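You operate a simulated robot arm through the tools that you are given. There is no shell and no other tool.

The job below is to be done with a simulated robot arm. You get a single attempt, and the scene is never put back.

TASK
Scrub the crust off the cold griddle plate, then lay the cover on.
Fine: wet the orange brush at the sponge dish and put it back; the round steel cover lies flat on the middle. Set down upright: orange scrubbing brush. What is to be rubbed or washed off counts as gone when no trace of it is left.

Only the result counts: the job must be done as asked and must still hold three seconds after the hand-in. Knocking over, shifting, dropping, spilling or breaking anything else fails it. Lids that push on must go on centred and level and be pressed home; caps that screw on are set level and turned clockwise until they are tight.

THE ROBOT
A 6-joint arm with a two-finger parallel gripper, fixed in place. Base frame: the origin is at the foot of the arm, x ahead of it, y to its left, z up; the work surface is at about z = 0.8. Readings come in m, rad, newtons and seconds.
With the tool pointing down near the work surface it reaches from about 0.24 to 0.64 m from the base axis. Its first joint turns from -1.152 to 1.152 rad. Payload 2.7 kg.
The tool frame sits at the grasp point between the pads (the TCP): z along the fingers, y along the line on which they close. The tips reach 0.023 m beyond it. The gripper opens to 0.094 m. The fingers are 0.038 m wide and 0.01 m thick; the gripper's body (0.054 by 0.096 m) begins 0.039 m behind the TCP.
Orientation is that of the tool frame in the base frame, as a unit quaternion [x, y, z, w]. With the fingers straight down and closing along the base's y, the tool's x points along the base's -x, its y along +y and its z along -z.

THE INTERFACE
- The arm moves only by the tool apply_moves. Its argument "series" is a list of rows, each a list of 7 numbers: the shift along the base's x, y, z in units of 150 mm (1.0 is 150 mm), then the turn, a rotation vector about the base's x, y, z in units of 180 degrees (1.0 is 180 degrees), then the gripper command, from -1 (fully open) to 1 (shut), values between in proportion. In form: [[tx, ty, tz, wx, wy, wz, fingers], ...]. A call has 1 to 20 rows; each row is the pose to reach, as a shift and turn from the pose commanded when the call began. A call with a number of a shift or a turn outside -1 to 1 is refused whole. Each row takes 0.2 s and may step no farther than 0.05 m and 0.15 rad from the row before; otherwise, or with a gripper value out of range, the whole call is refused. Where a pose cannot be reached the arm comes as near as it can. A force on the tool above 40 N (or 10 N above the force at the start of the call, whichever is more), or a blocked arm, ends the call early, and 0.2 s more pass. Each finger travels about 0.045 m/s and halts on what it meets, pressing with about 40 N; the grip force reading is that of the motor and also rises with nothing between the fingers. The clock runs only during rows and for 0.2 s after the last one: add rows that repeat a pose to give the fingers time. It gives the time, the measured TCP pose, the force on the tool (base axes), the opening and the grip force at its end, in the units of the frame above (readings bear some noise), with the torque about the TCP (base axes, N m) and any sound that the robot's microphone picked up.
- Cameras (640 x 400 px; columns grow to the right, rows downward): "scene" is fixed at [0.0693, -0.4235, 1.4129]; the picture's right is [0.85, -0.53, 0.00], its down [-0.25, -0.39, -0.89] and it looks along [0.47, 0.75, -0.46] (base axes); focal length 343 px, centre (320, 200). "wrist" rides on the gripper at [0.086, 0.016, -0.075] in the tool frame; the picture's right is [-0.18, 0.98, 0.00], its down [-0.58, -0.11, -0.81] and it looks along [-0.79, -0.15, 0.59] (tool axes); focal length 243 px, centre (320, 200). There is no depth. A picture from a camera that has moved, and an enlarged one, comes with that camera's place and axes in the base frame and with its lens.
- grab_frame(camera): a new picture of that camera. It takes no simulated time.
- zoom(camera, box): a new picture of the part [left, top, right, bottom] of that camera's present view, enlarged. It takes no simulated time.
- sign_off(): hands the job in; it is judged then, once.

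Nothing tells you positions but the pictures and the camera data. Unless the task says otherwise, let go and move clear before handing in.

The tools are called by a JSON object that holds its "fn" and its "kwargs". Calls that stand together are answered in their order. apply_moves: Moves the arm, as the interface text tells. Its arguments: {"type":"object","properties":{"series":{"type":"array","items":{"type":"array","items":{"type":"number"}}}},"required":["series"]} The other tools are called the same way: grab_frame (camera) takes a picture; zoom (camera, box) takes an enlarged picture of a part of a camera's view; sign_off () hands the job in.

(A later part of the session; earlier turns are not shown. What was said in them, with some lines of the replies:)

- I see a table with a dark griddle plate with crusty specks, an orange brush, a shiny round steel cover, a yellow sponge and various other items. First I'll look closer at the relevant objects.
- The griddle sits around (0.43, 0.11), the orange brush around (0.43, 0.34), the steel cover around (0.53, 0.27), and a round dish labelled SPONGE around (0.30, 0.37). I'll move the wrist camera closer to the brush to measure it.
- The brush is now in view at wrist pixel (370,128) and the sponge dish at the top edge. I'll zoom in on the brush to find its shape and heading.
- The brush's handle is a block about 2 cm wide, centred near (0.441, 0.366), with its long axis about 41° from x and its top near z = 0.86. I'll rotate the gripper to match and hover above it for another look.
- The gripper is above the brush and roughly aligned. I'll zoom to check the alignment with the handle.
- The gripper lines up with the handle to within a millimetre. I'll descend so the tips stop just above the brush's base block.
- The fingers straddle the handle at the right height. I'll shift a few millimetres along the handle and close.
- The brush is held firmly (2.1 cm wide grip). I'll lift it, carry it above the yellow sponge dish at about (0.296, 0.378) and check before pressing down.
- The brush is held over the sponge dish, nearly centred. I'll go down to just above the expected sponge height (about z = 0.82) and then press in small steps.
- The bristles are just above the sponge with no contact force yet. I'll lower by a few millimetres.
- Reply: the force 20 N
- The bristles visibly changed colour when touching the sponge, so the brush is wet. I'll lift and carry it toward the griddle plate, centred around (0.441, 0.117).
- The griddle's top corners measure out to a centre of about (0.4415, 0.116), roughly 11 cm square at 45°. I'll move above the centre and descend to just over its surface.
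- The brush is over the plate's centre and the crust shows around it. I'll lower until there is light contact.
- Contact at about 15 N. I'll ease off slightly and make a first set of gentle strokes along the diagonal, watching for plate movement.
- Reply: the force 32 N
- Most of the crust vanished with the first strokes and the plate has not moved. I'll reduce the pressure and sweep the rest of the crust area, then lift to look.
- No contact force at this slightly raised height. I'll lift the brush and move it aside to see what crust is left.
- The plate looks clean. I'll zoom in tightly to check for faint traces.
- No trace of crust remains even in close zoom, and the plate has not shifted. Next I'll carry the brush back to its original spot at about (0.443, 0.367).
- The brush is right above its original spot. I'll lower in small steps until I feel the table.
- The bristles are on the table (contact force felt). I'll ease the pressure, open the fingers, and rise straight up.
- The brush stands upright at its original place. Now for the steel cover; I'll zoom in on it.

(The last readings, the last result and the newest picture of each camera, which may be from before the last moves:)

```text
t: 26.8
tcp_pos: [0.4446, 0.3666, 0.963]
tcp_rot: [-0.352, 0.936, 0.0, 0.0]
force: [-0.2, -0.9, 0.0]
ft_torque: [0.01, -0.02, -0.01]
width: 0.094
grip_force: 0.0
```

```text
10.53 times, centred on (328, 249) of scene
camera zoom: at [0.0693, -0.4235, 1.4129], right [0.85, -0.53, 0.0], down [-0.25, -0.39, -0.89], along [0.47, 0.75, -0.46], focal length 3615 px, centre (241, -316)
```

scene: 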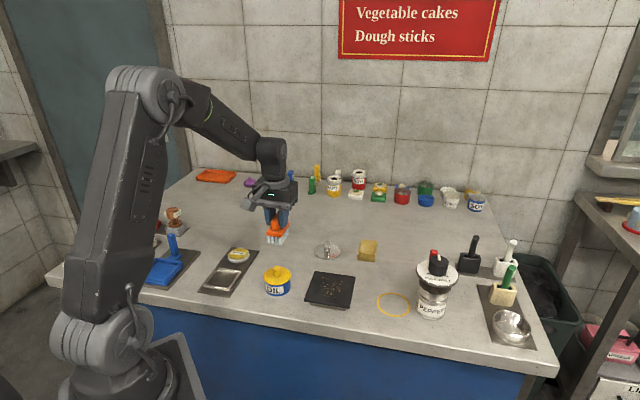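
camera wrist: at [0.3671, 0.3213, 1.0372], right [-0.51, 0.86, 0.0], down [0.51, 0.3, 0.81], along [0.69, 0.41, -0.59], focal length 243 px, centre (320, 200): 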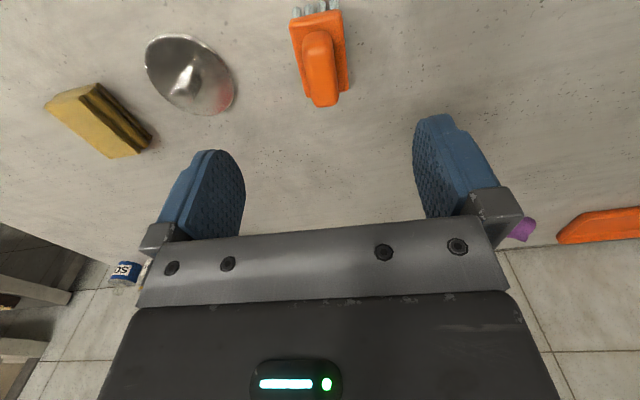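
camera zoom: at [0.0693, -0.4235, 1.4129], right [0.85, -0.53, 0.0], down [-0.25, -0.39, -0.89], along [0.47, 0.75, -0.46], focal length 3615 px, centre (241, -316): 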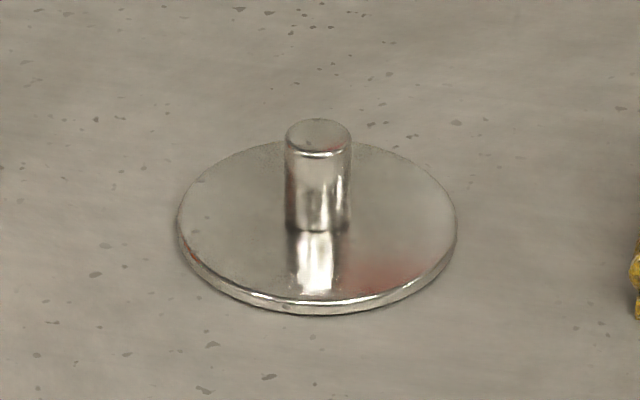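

The cover is a disc about 8 cm across with a 1.9 cm knob at about (0.533, 0.276). Before fetching it, I'll fly over the empty griddle to measure its centre closely and check for leftovers.

{"fn": "apply_moves", "kwargs": {"series": [[-0.03, -0.28, 0, 0, 0, 0, -1], [-0.06, -0.56, 0, 0, 0, 0, -1], [-0.1, -0.84, 0, 0, 0, 0, -1]]}}

{"fn": "apply_moves", "kwargs": {"series": [[-0.03, -0.28, 0, 0, 0, 0, -1], [-0.06, -0.56, 0, 0, 0, 0, -1], [-0.1, -0.84, 0, 0, 0, 0, -1], [-0.1, -0.84, 0, 0, 0, 0, -1]]}}

{"fn": "grab_frame", "kwargs": {"camera": "wrist"}}

{"fn": "grab_frame", "kwargs": {"camera": "scene"}}

```text
t: 27.6
tcp_pos: [0.4309, 0.2406, 0.9649]
tcp_rot: [-0.353, 0.936, 0.001, 0.001]
force: [-0.1, -0.1, -0.7]
ft_torque: [-0.02, 0.03, -0.02]
width: 0.094
grip_force: 0.1
```

```text
t: 28.6
tcp_pos: [0.415, 0.1175, 0.9681]
tcp_rot: [-0.352, 0.936, 0.0, 0.001]
force: [-0.5, 0.5, 0.1]
ft_torque: [0.0, 0.03, 0.03]
width: 0.0941
grip_force: 0.1
```

```text
taken
camera wrist: at [0.3387, 0.073, 1.041], right [-0.51, 0.86, 0.0], down [0.51, 0.3, 0.81], along [0.69, 0.41, -0.59], focal length 243 px, centre (320, 200)
```

wrist: 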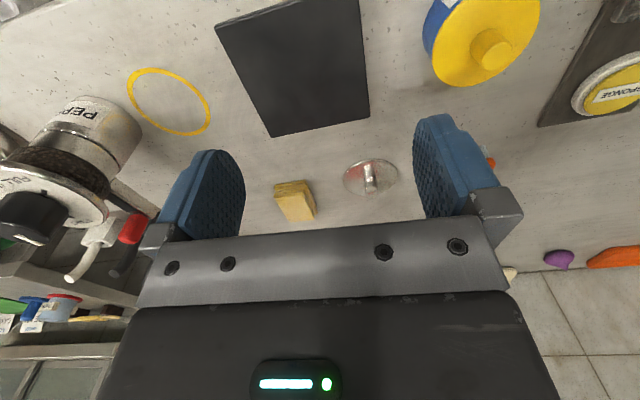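

```text
taken
```

scene: 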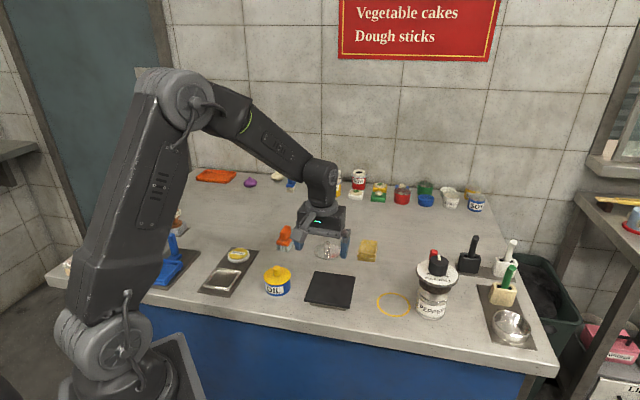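

The griddle looks clean. I'll zoom for its corners.

{"fn": "zoom", "kwargs": {"camera": "wrist", "box": [200, 0, 400, 140]}}

{"fn": "zoom", "kwargs": {"camera": "scene", "box": [295, 260, 365, 320]}}

```text
2.86 times, centred on (300, 70) of wrist
camera zoom: at [0.3387, 0.073, 1.041], right [-0.51, 0.86, 0.0], down [0.51, 0.3, 0.81], along [0.69, 0.41, -0.59], focal length 693 px, centre (377, 571)
```

zoom: 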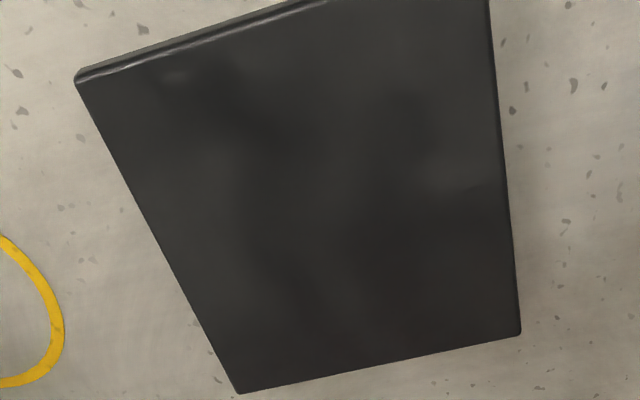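

```text
6.67 times, centred on (330, 290) of scene
camera zoom: at [0.0693, -0.4235, 1.4129], right [0.85, -0.53, 0.0], down [-0.25, -0.39, -0.89], along [0.47, 0.75, -0.46], focal length 2289 px, centre (253, -400)
```

zoom: 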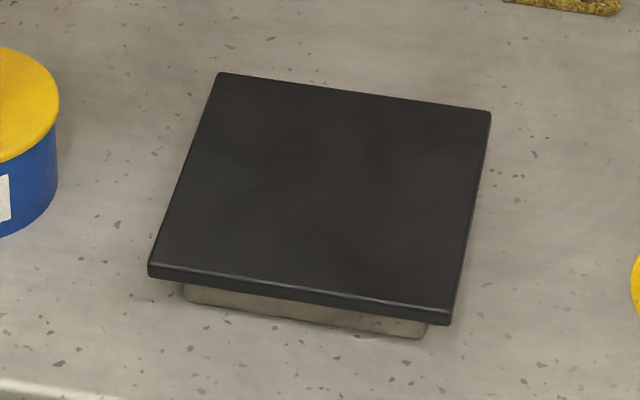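

The plate is clean and its centre measures (0.4397, 0.116). Now I'll head toward the cover, hovering for a close look at its knob.

{"fn": "apply_moves", "kwargs": {"series": [[0.19, 0.25, 0, 0, 0, 0, -1], [0.38, 0.5, 0, 0, 0, 0, -0.5], [0.57, 0.75, 0, 0, 0, 0, 0], [0.76, 1.0, 0, 0, 0, 0, 0], [0.76, 1.0, 0, 0, 0, 0, 0], [0.76, 1.0, 0, 0, 0, 0, 0]]}}

{"fn": "grab_frame", "kwargs": {"camera": "wrist"}}

{"fn": "zoom", "kwargs": {"camera": "wrist", "box": [260, 0, 400, 120]}}

```text
t: 30.0
tcp_pos: [0.5312, 0.2643, 0.9662]
tcp_rot: [-0.352, 0.936, 0.001, 0.0]
force: [0.2, 0.0, -0.3]
ft_torque: [0.0, -0.02, 0.0]
width: 0.047
grip_force: 0.1
```

```text
taken
camera wrist: at [0.4538, 0.2197, 1.0387], right [-0.51, 0.86, 0.0], down [0.51, 0.3, 0.81], along [0.69, 0.41, -0.59], focal length 243 px, centre (320, 200)
```

wrist: 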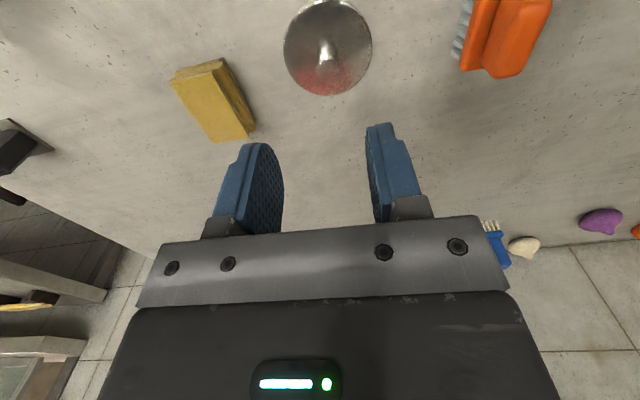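

```text
3.33 times, centred on (330, 60) of wrist
camera zoom: at [0.4538, 0.2197, 1.0387], right [-0.51, 0.86, 0.0], down [0.51, 0.3, 0.81], along [0.69, 0.41, -0.59], focal length 809 px, centre (287, 667)
```

zoom: 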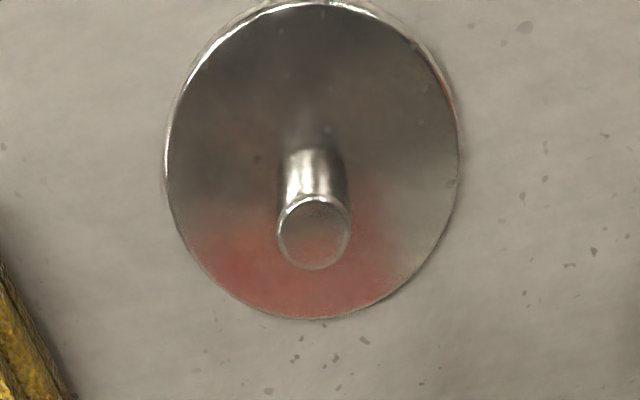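

The knob sits about 4 mm ahead and 10 mm left of the present tool position. I'll shift over it and lower part of the way, then check.

{"fn": "apply_moves", "kwargs": {"series": [[0.03, 0.07, -0.1, 0, 0, 0, 0], [0.03, 0.07, -0.4, 0, 0, 0, 0], [0.03, 0.07, -0.65, 0, 0, 0, 0], [0.03, 0.07, -0.65, 0, 0, 0, 0], [0.03, 0.07, -0.65, 0, 0, 0, 0]]}}

{"fn": "grab_frame", "kwargs": {"camera": "wrist"}}

{"fn": "zoom", "kwargs": {"camera": "scene", "box": [290, 200, 370, 270]}}

```text
t: 31.2
tcp_pos: [0.5348, 0.2751, 0.8677]
tcp_rot: [-0.352, 0.936, 0.0, 0.0]
force: [-0.6, -0.6, -0.5]
ft_torque: [-0.02, 0.01, 0.03]
width: 0.047
grip_force: 0.0
```

```text
taken
camera wrist: at [0.4579, 0.231, 0.9421], right [-0.51, 0.86, 0.0], down [0.51, 0.3, 0.81], along [0.69, 0.41, -0.59], focal length 243 px, centre (320, 200)
```

wrist: 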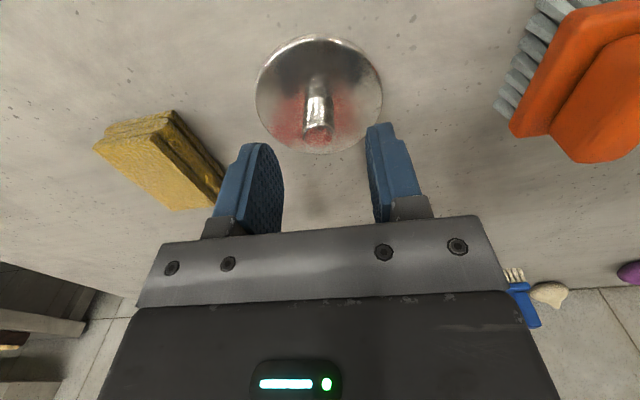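

```text
5.71 times, centred on (330, 235) of scene
camera zoom: at [0.0693, -0.4235, 1.4129], right [0.85, -0.53, 0.0], down [-0.25, -0.39, -0.89], along [0.47, 0.75, -0.46], focal length 1962 px, centre (263, 0)
```

zoom: 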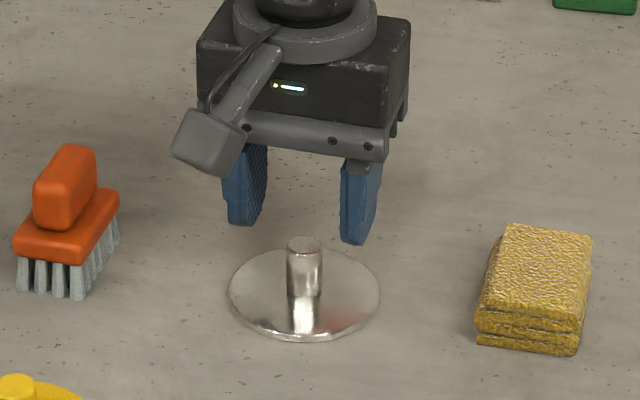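

The knob is centred between the fingers. I'll lower until the tips are just above the disc.

{"fn": "apply_moves", "kwargs": {"series": [[0, 0, -0.12, 0, 0, 0, 0], [0, 0, -0.2, 0, 0, 0, 0], [0, 0, -0.235, 0, 0, 0, 0], [0, 0, -0.235, 0, 0, 0, 0]]}}

{"fn": "grab_frame", "kwargs": {"camera": "wrist"}}

{"fn": "zoom", "kwargs": {"camera": "scene", "box": [300, 220, 360, 270]}}

```text
t: 32.2
tcp_pos: [0.5323, 0.2766, 0.832]
tcp_rot: [-0.353, 0.936, 0.001, 0.001]
force: [0.0, -0.1, -0.4]
ft_torque: [0.01, 0.03, 0.01]
width: 0.0471
grip_force: 0.1
```

```text
taken
camera wrist: at [0.4565, 0.2312, 0.9062], right [-0.51, 0.86, 0.0], down [0.51, 0.3, 0.81], along [0.69, 0.41, -0.59], focal length 243 px, centre (320, 200)
```

wrist: 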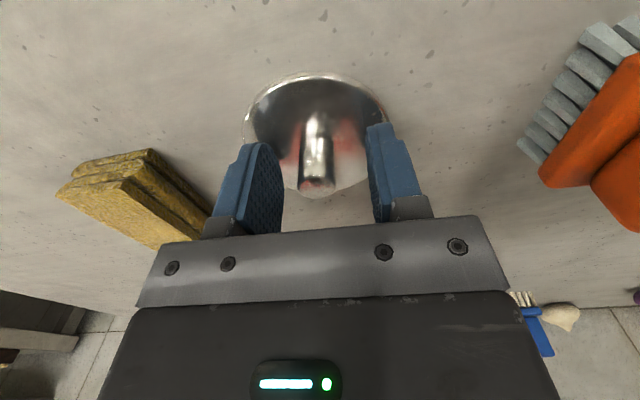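

```text
8.00 times, centred on (330, 245) of scene
camera zoom: at [0.0693, -0.4235, 1.4129], right [0.85, -0.53, 0.0], down [-0.25, -0.39, -0.89], along [0.47, 0.75, -0.46], focal length 2747 px, centre (240, -160)
```

zoom: 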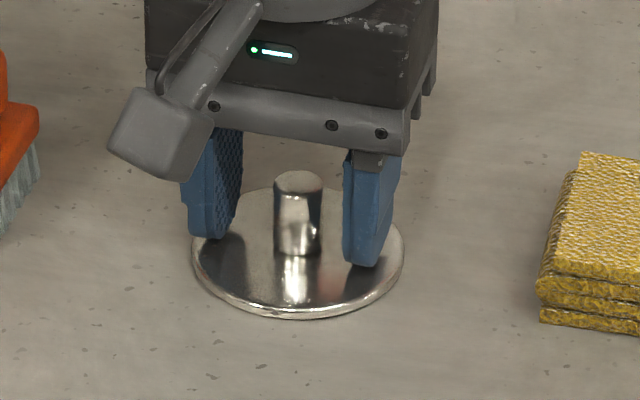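

The knob is between the pads right at the grasp point. Closing.

{"fn": "apply_moves", "kwargs": {"series": [[0, 0, 0, 0, 0, 0, 1], [0, 0, 0, 0, 0, 0, 1], [0, 0, 0, 0, 0, 0, 1], [0, 0, 0, 0, 0, 0, 1], [0, 0, 0, 0, 0, 0, 1]]}}

{"fn": "grab_frame", "kwargs": {"camera": "wrist"}}

{"fn": "zoom", "kwargs": {"camera": "scene", "box": [300, 220, 360, 270]}}

```text
t: 33.4
tcp_pos: [0.5313, 0.2764, 0.8339]
tcp_rot: [-0.353, 0.936, 0.0, 0.001]
force: [-0.1, 0.6, -1.3]
ft_torque: [-0.04, -0.04, -0.04]
width: 0.0181
grip_force: 40.1
```

```text
taken
camera wrist: at [0.4565, 0.2311, 0.9065], right [-0.51, 0.86, 0.0], down [0.51, 0.3, 0.81], along [0.69, 0.41, -0.59], focal length 243 px, centre (320, 200)
```

wrist: 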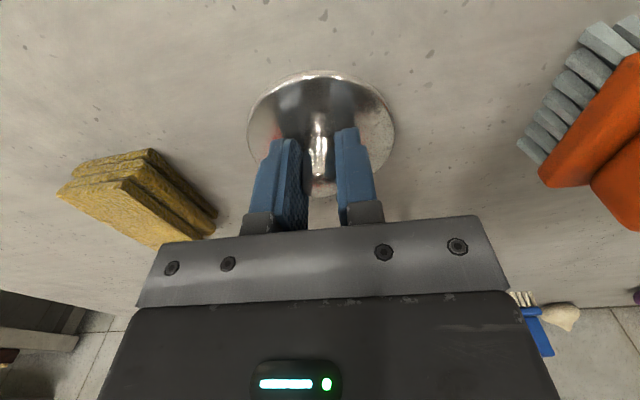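

```text
8.00 times, centred on (330, 245) of scene
camera zoom: at [0.0693, -0.4235, 1.4129], right [0.85, -0.53, 0.0], down [-0.25, -0.39, -0.89], along [0.47, 0.75, -0.46], focal length 2747 px, centre (240, -160)
```

zoom: 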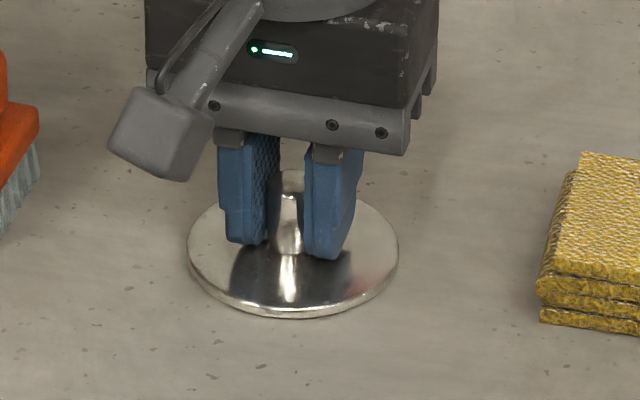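

The knob is gripped (1.8 cm). I'll lift the cover and carry it over the griddle.

{"fn": "apply_moves", "kwargs": {"series": [[0, 0, 0.1, 0, 0, 0, 1], [0, 0, 0.3, 0, 0, 0, 1], [0, 0, 0.5, 0, 0, 0, 1], [-0.15, -0.25, 0.5, 0, 0, 0, 1], [-0.3, -0.5, 0.5, 0, 0, 0, 1], [-0.45, -0.75, 0.5, 0, 0, 0, 1], [-0.6, -1.0, 0.5, 0, 0, 0, 1]]}}

{"fn": "apply_moves", "kwargs": {"series": [[-0.013, -0.065, 0, 0, 0, 0, 1], [-0.013, -0.065, 0, 0, 0, 0, 1], [-0.013, -0.065, 0, 0, 0, 0, 1]]}}

{"fn": "grab_frame", "kwargs": {"camera": "wrist"}}

{"fn": "zoom", "kwargs": {"camera": "scene", "box": [275, 210, 385, 320]}}

```text
t: 35.0
tcp_pos: [0.4441, 0.1292, 0.9068]
tcp_rot: [-0.353, 0.936, 0.001, 0.001]
force: [0.0, 0.8, -1.1]
ft_torque: [0.05, 0.0, 0.0]
width: 0.0181
grip_force: 39.5
```

```text
t: 35.8
tcp_pos: [0.4429, 0.1159, 0.9072]
tcp_rot: [-0.353, 0.936, 0.001, 0.001]
force: [-0.6, 1.0, -2.6]
ft_torque: [-0.04, 0.0, -0.01]
width: 0.0181
grip_force: 40.3
```

```text
taken
camera wrist: at [0.3659, 0.0724, 0.9807], right [-0.51, 0.86, 0.0], down [0.51, 0.3, 0.81], along [0.69, 0.41, -0.59], focal length 243 px, centre (320, 200)
```

wrist: 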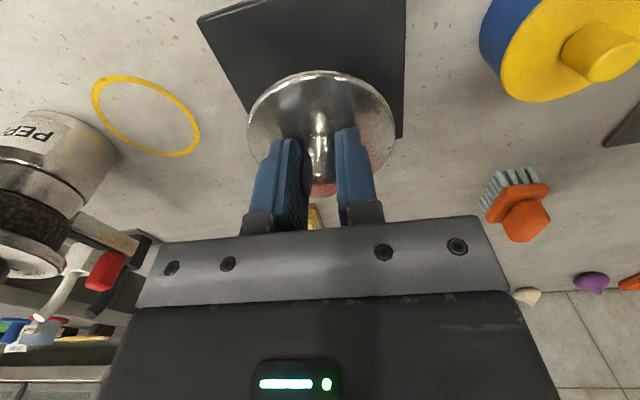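

```text
3.64 times, centred on (330, 265) of scene
camera zoom: at [0.0693, -0.4235, 1.4129], right [0.85, -0.53, 0.0], down [-0.25, -0.39, -0.89], along [0.47, 0.75, -0.46], focal length 1249 px, centre (284, -36)
```

zoom: 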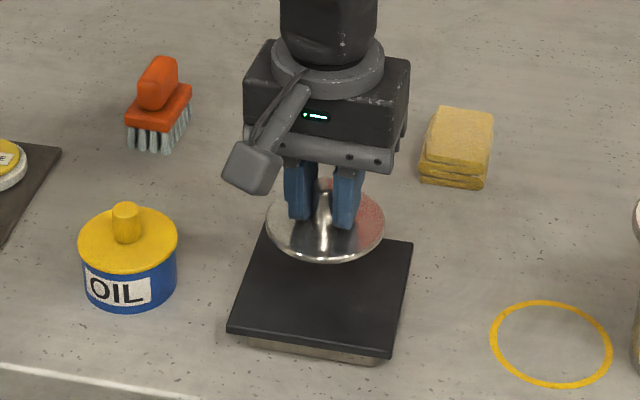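

The cover hangs level above the griddle, nearly centred. I'll nudge by about 1.5 mm and lower to just above the plate.

{"fn": "apply_moves", "kwargs": {"series": [[-0.01, -0.01, -0.1, 0, 0, 0, 1], [-0.01, -0.01, -0.2, 0, 0, 0, 1], [-0.01, -0.01, -0.275, 0, 0, 0, 1], [-0.01, -0.01, -0.275, 0, 0, 0, 1]]}}

{"fn": "zoom", "kwargs": {"camera": "scene", "box": [290, 235, 370, 320]}}

{"fn": "grab_frame", "kwargs": {"camera": "wrist"}}

```text
t: 36.8
tcp_pos: [0.4392, 0.1127, 0.864]
tcp_rot: [-0.352, 0.936, 0.001, 0.001]
force: [-0.1, -0.9, -1.8]
ft_torque: [0.0, 0.03, -0.03]
width: 0.0183
grip_force: 39.9
```

```text
4.71 times, centred on (330, 278) of scene
camera zoom: at [0.0693, -0.4235, 1.4129], right [0.85, -0.53, 0.0], down [-0.25, -0.39, -0.89], along [0.47, 0.75, -0.46], focal length 1616 px, centre (273, -165)
```

zoom: 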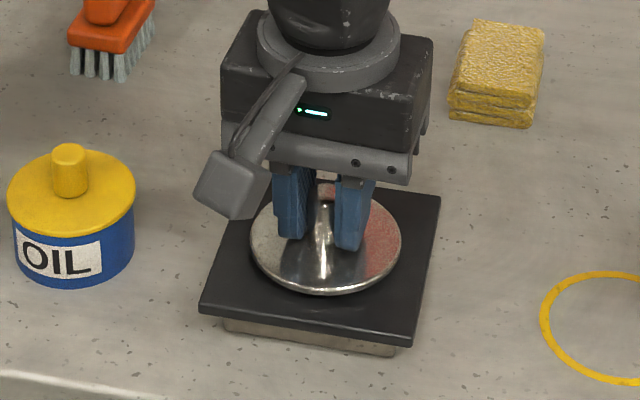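

```text
taken
camera wrist: at [0.3632, 0.0687, 0.9379], right [-0.51, 0.86, 0.0], down [0.51, 0.3, 0.81], along [0.69, 0.41, -0.59], focal length 243 px, centre (320, 200)
```

wrist: 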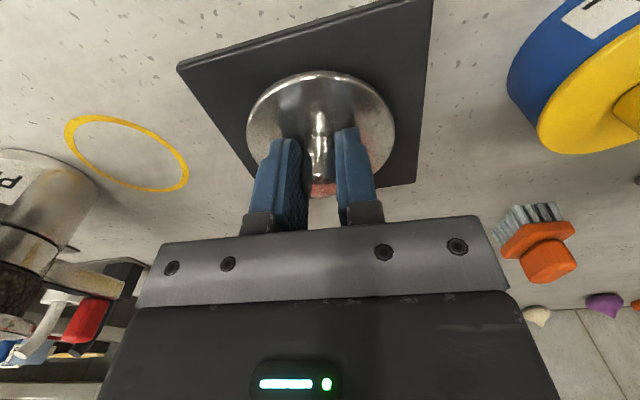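

The cover is just above the plate and within a couple of millimetres of centre. A small correction of about 1.5 mm and then gentle lowering.

{"fn": "apply_moves", "kwargs": {"series": [[0.007, 0.01, 0, 0, 0, 0, 1], [0.007, 0.01, -0.015, 0, 0, 0, 1], [0.007, 0.01, -0.024, 0, 0, 0, 1], [0.007, 0.01, -0.024, 0, 0, 0, 1]]}}

```text
t: 37.8
tcp_pos: [0.4403, 0.1157, 0.8617]
tcp_rot: [-0.353, 0.936, 0.0, 0.001]
force: [-0.1, -0.2, -2.4]
ft_torque: [-0.03, -0.02, 0.0]
width: 0.0182
grip_force: 39.8
```

{"fn": "apply_moves", "kwargs": {"series": [[0, 0, -0.005, 0, 0, 0, 1], [0, 0, -0.005, 0, 0, 0, 1]]}}

```text
t: 38.4
tcp_pos: [0.4405, 0.1149, 0.8623]
tcp_rot: [-0.353, 0.936, 0.0, 0.001]
force: [-0.9, -1.3, -1.9]
ft_torque: [0.01, -0.02, 0.02]
width: 0.0182
grip_force: 40.0
```

{"fn": "apply_moves", "kwargs": {"series": [[0, 0, -0.004, 0, 0, 0, 1], [0, 0, -0.004, 0, 0, 0, 1]]}}

```text
t: 39.0
tcp_pos: [0.441, 0.1151, 0.8604]
tcp_rot: [-0.352, 0.936, 0.0, 0.001]
force: [0.2, -0.2, -2.6]
ft_torque: [-0.01, 0.0, 0.01]
width: 0.0186
grip_force: 39.9
```

{"fn": "apply_moves", "kwargs": {"series": [[0, 0, -0.004, 0, 0, 0, 1], [0, 0, -0.004, 0, 0, 0, 1]]}}

{"fn": "zoom", "kwargs": {"camera": "scene", "box": [300, 255, 360, 315]}}

```text
t: 39.6
tcp_pos: [0.44, 0.1152, 0.8597]
tcp_rot: [-0.354, 0.935, 0.0, 0.001]
force: [-1.0, -1.2, 2.5]
ft_torque: [-0.03, -0.02, -0.01]
width: 0.0182
grip_force: 40.3
```

```text
6.67 times, centred on (330, 285) of scene
camera zoom: at [0.0692, -0.4235, 1.4129], right [0.85, -0.53, 0.0], down [-0.25, -0.39, -0.89], along [0.47, 0.75, -0.46], focal length 2289 px, centre (253, -367)
```

zoom: 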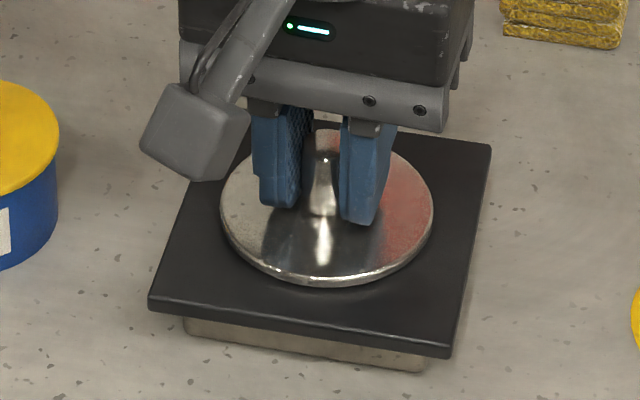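

The cover has just touched the plate (force changed by about 5 N). Before releasing I'll measure the centring more closely.

{"fn": "zoom", "kwargs": {"camera": "scene", "box": [310, 275, 350, 312]}}

{"fn": "zoom", "kwargs": {"camera": "wrist", "box": [170, 0, 450, 200]}}

```text
10.81 times, centred on (330, 294) of scene
camera zoom: at [0.0692, -0.4235, 1.4129], right [0.85, -0.53, 0.0], down [-0.25, -0.39, -0.89], along [0.47, 0.75, -0.46], focal length 3713 px, centre (212, -811)
```

zoom: 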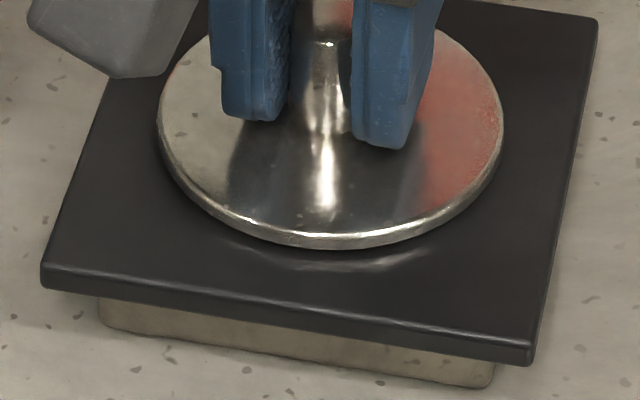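

```text
2.00 times, centred on (310, 100) of wrist
camera zoom: at [0.3642, 0.071, 0.9344], right [-0.51, 0.86, 0.0], down [0.51, 0.3, 0.81], along [0.69, 0.41, -0.59], focal length 485 px, centre (340, 400)
```

zoom: 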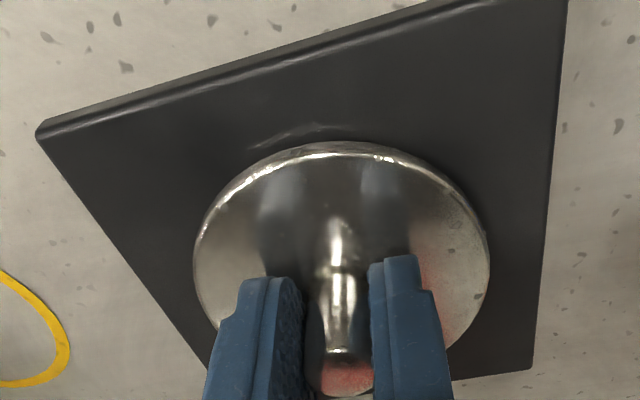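

The cover is about 2–3 mm off-centre (toward +x, +y). I'll lift it 3 mm, correct, and set it down again.

{"fn": "apply_moves", "kwargs": {"series": [[0, 0, 0.02, 0, 0, 0, 1], [-0.01, -0.013, 0.02, 0, 0, 0, 1], [-0.01, -0.013, 0.02, 0, 0, 0, 1], [-0.01, -0.013, 0.01, 0, 0, 0, 1], [-0.01, -0.013, 0.004, 0, 0, 0, 1], [-0.01, -0.013, 0.0, 0, 0, 0, 1], [-0.01, -0.013, 0.0, 0, 0, 0, 1]]}}

{"fn": "zoom", "kwargs": {"camera": "scene", "box": [310, 275, 350, 312]}}

{"fn": "zoom", "kwargs": {"camera": "wrist", "box": [170, 0, 450, 200]}}

```text
t: 41.2
tcp_pos: [0.4385, 0.1137, 0.8608]
tcp_rot: [-0.352, 0.936, 0.0, 0.001]
force: [-2.7, -0.4, 5.8]
ft_torque: [-0.05, 0.05, 0.01]
width: 0.0182
grip_force: 40.3
```

```text
10.81 times, centred on (330, 294) of scene
camera zoom: at [0.0691, -0.4235, 1.4129], right [0.85, -0.53, 0.0], down [-0.25, -0.39, -0.89], along [0.47, 0.75, -0.46], focal length 3713 px, centre (212, -811)
```

zoom: 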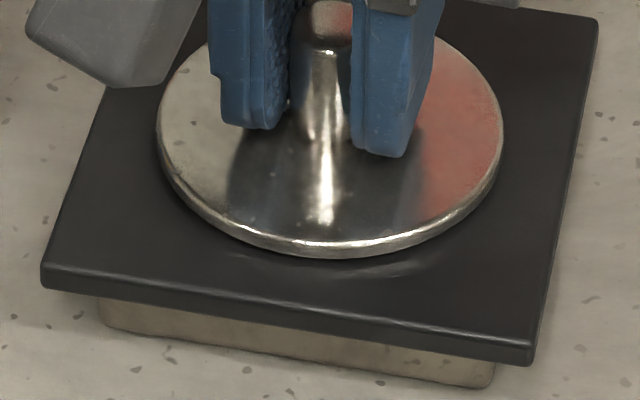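

```text
2.00 times, centred on (310, 100) of wrist
camera zoom: at [0.3626, 0.0688, 0.9344], right [-0.51, 0.86, 0.0], down [0.51, 0.3, 0.81], along [0.69, 0.41, -0.59], focal length 485 px, centre (340, 400)
```

zoom: 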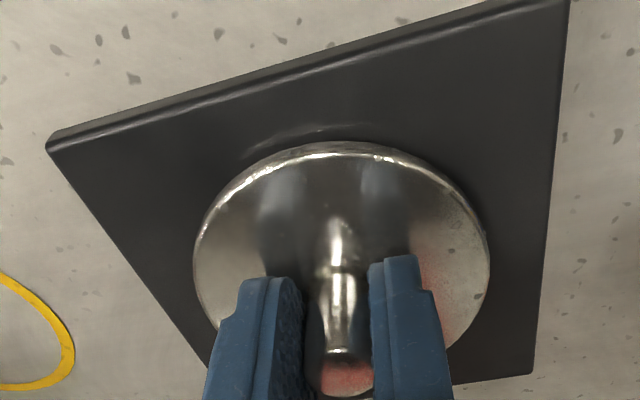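

The cover now sits centred and flat on the plate. I'll ease the pressure slightly, open the fingers and rise straight up.

{"fn": "apply_moves", "kwargs": {"series": [[0, 0, 0.003, 0, 0, 0, 1], [0, 0, 0.003, 0, 0, 0, 0.6], [0, 0, 0.003, 0, 0, 0, 0.4], [0, 0, 0.003, 0, 0, 0, 0.2], [0, 0, 0.003, 0, 0, 0, 0], [0, 0, 0.003, 0, 0, 0, 0], [0, 0, 0.003, 0, 0, 0, 0]]}}

{"fn": "apply_moves", "kwargs": {"series": [[0, 0, 0.1, 0, 0, 0, 0], [0, 0, 0.3, 0, 0, 0, 0], [0, 0, 0.6, 0, 0, 0, 0], [0, 0, 0.9, 0, 0, 0, 0]]}}

{"fn": "zoom", "kwargs": {"camera": "scene", "box": [295, 255, 365, 320]}}

{"fn": "grab_frame", "kwargs": {"camera": "scene"}}

{"fn": "grab_frame", "kwargs": {"camera": "wrist"}}

```text
t: 42.8
tcp_pos: [0.4384, 0.1134, 0.8607]
tcp_rot: [-0.353, 0.936, 0.0, 0.001]
force: [0.2, 0.6, -1.2]
ft_torque: [0.0, 0.03, 0.01]
width: 0.0473
grip_force: 0.1
```

```text
t: 43.8
tcp_pos: [0.4391, 0.1132, 0.9964]
tcp_rot: [-0.353, 0.936, 0.001, 0.0]
force: [-0.1, 0.3, 0.4]
ft_torque: [-0.02, 0.0, 0.01]
width: 0.0469
grip_force: 0.1
```

```text
6.15 times, centred on (330, 288) of scene
camera zoom: at [0.0693, -0.4235, 1.4129], right [0.85, -0.53, 0.0], down [-0.25, -0.39, -0.89], along [0.47, 0.75, -0.46], focal length 2113 px, centre (258, -338)
```

zoom: 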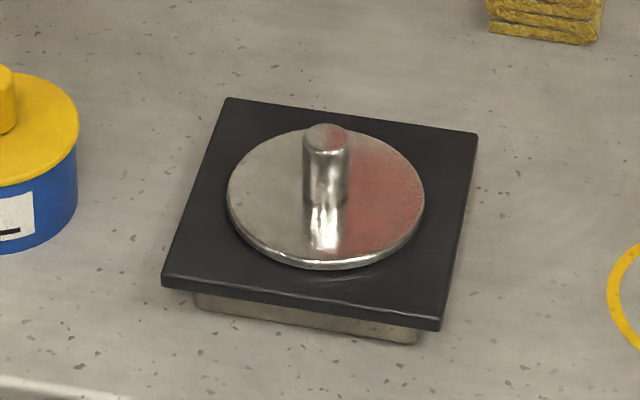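

```text
taken
```

scene: 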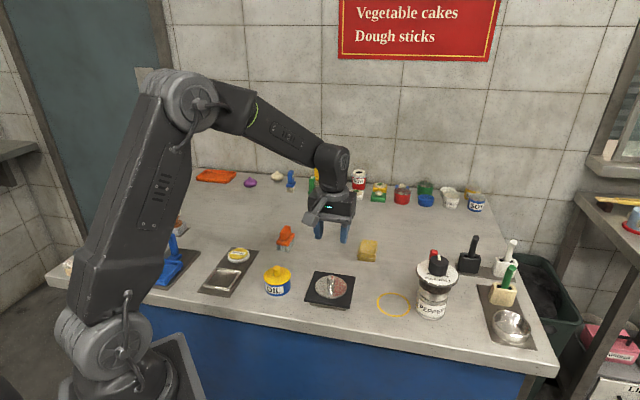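

```text
taken
camera wrist: at [0.363, 0.069, 1.0703], right [-0.51, 0.86, 0.0], down [0.51, 0.3, 0.81], along [0.69, 0.41, -0.59], focal length 243 px, centre (320, 200)
```

wrist: 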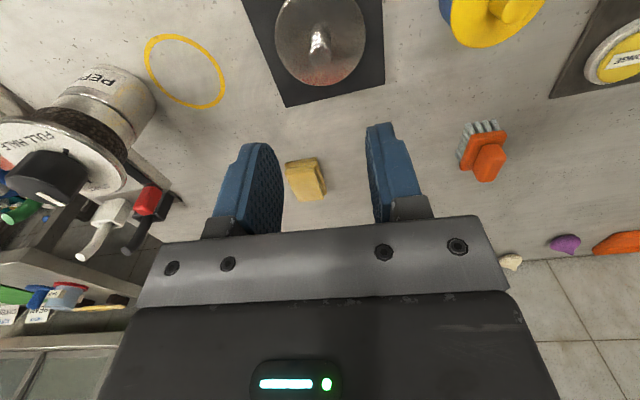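

The cover lies flat in the middle of the clean griddle. One last check of the brush and sponge dish before handing in.

{"fn": "zoom", "kwargs": {"camera": "scene", "box": [190, 210, 310, 310]}}

{"fn": "zoom", "kwargs": {"camera": "scene", "box": [250, 210, 410, 320]}}

```text
4.00 times, centred on (250, 260) of scene
camera zoom: at [0.0693, -0.4235, 1.4129], right [0.85, -0.53, 0.0], down [-0.25, -0.39, -0.89], along [0.47, 0.75, -0.46], focal length 1374 px, centre (600, -40)
```

zoom: 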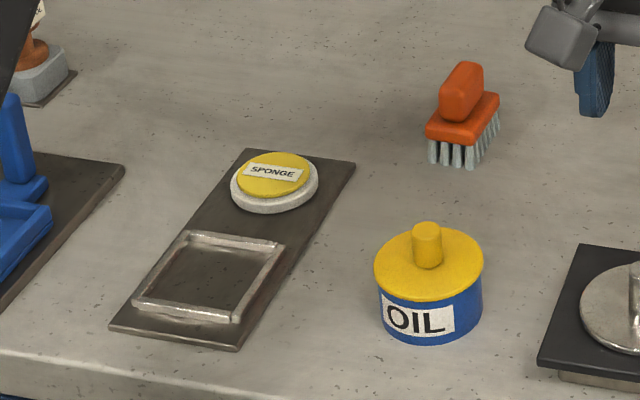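

```text
3.64 times, centred on (330, 265) of scene
camera zoom: at [0.0693, -0.4235, 1.4129], right [0.85, -0.53, 0.0], down [-0.25, -0.39, -0.89], along [0.47, 0.75, -0.46], focal length 1249 px, centre (284, -36)
```

zoom: 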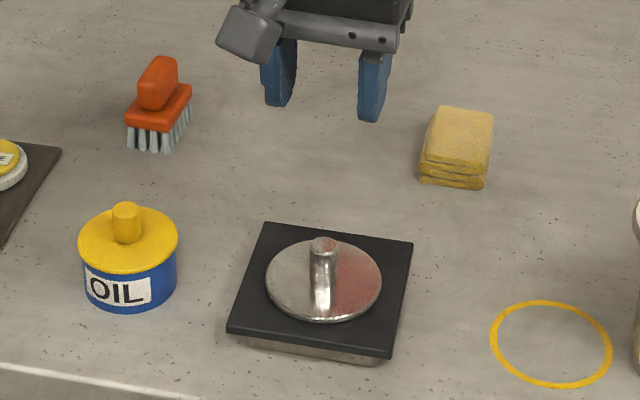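

The brush stands upright at its starting place, the griddle is clean and unmoved, the cover lies flat and centred on it, and the gripper is clear. I'm handing in.

{"fn": "sign_off", "kwargs": {}}

```text
The job is handed in.
```

The crust is scrubbed off the griddle, and the steel cover lies flat on the middle of the plate. I've handed the job in; no verdict came back beyond confirmation that it was received.

- **Brush:** I wet the orange brush on the yellow sponge, and its bristles changed colour. After scrubbing I put it back upright at its original spot.
- **Griddle:** Close zooms after scrubbing showed no crust left, and the plate had not moved.
- **Cover:** It sits within about 2 mm of the plate's centre by my camera measurements.
- **Everything else:** In the final pictures the sponge dish, oil and cloth look undisturbed. The gripper was open and clear of everything when I handed in.
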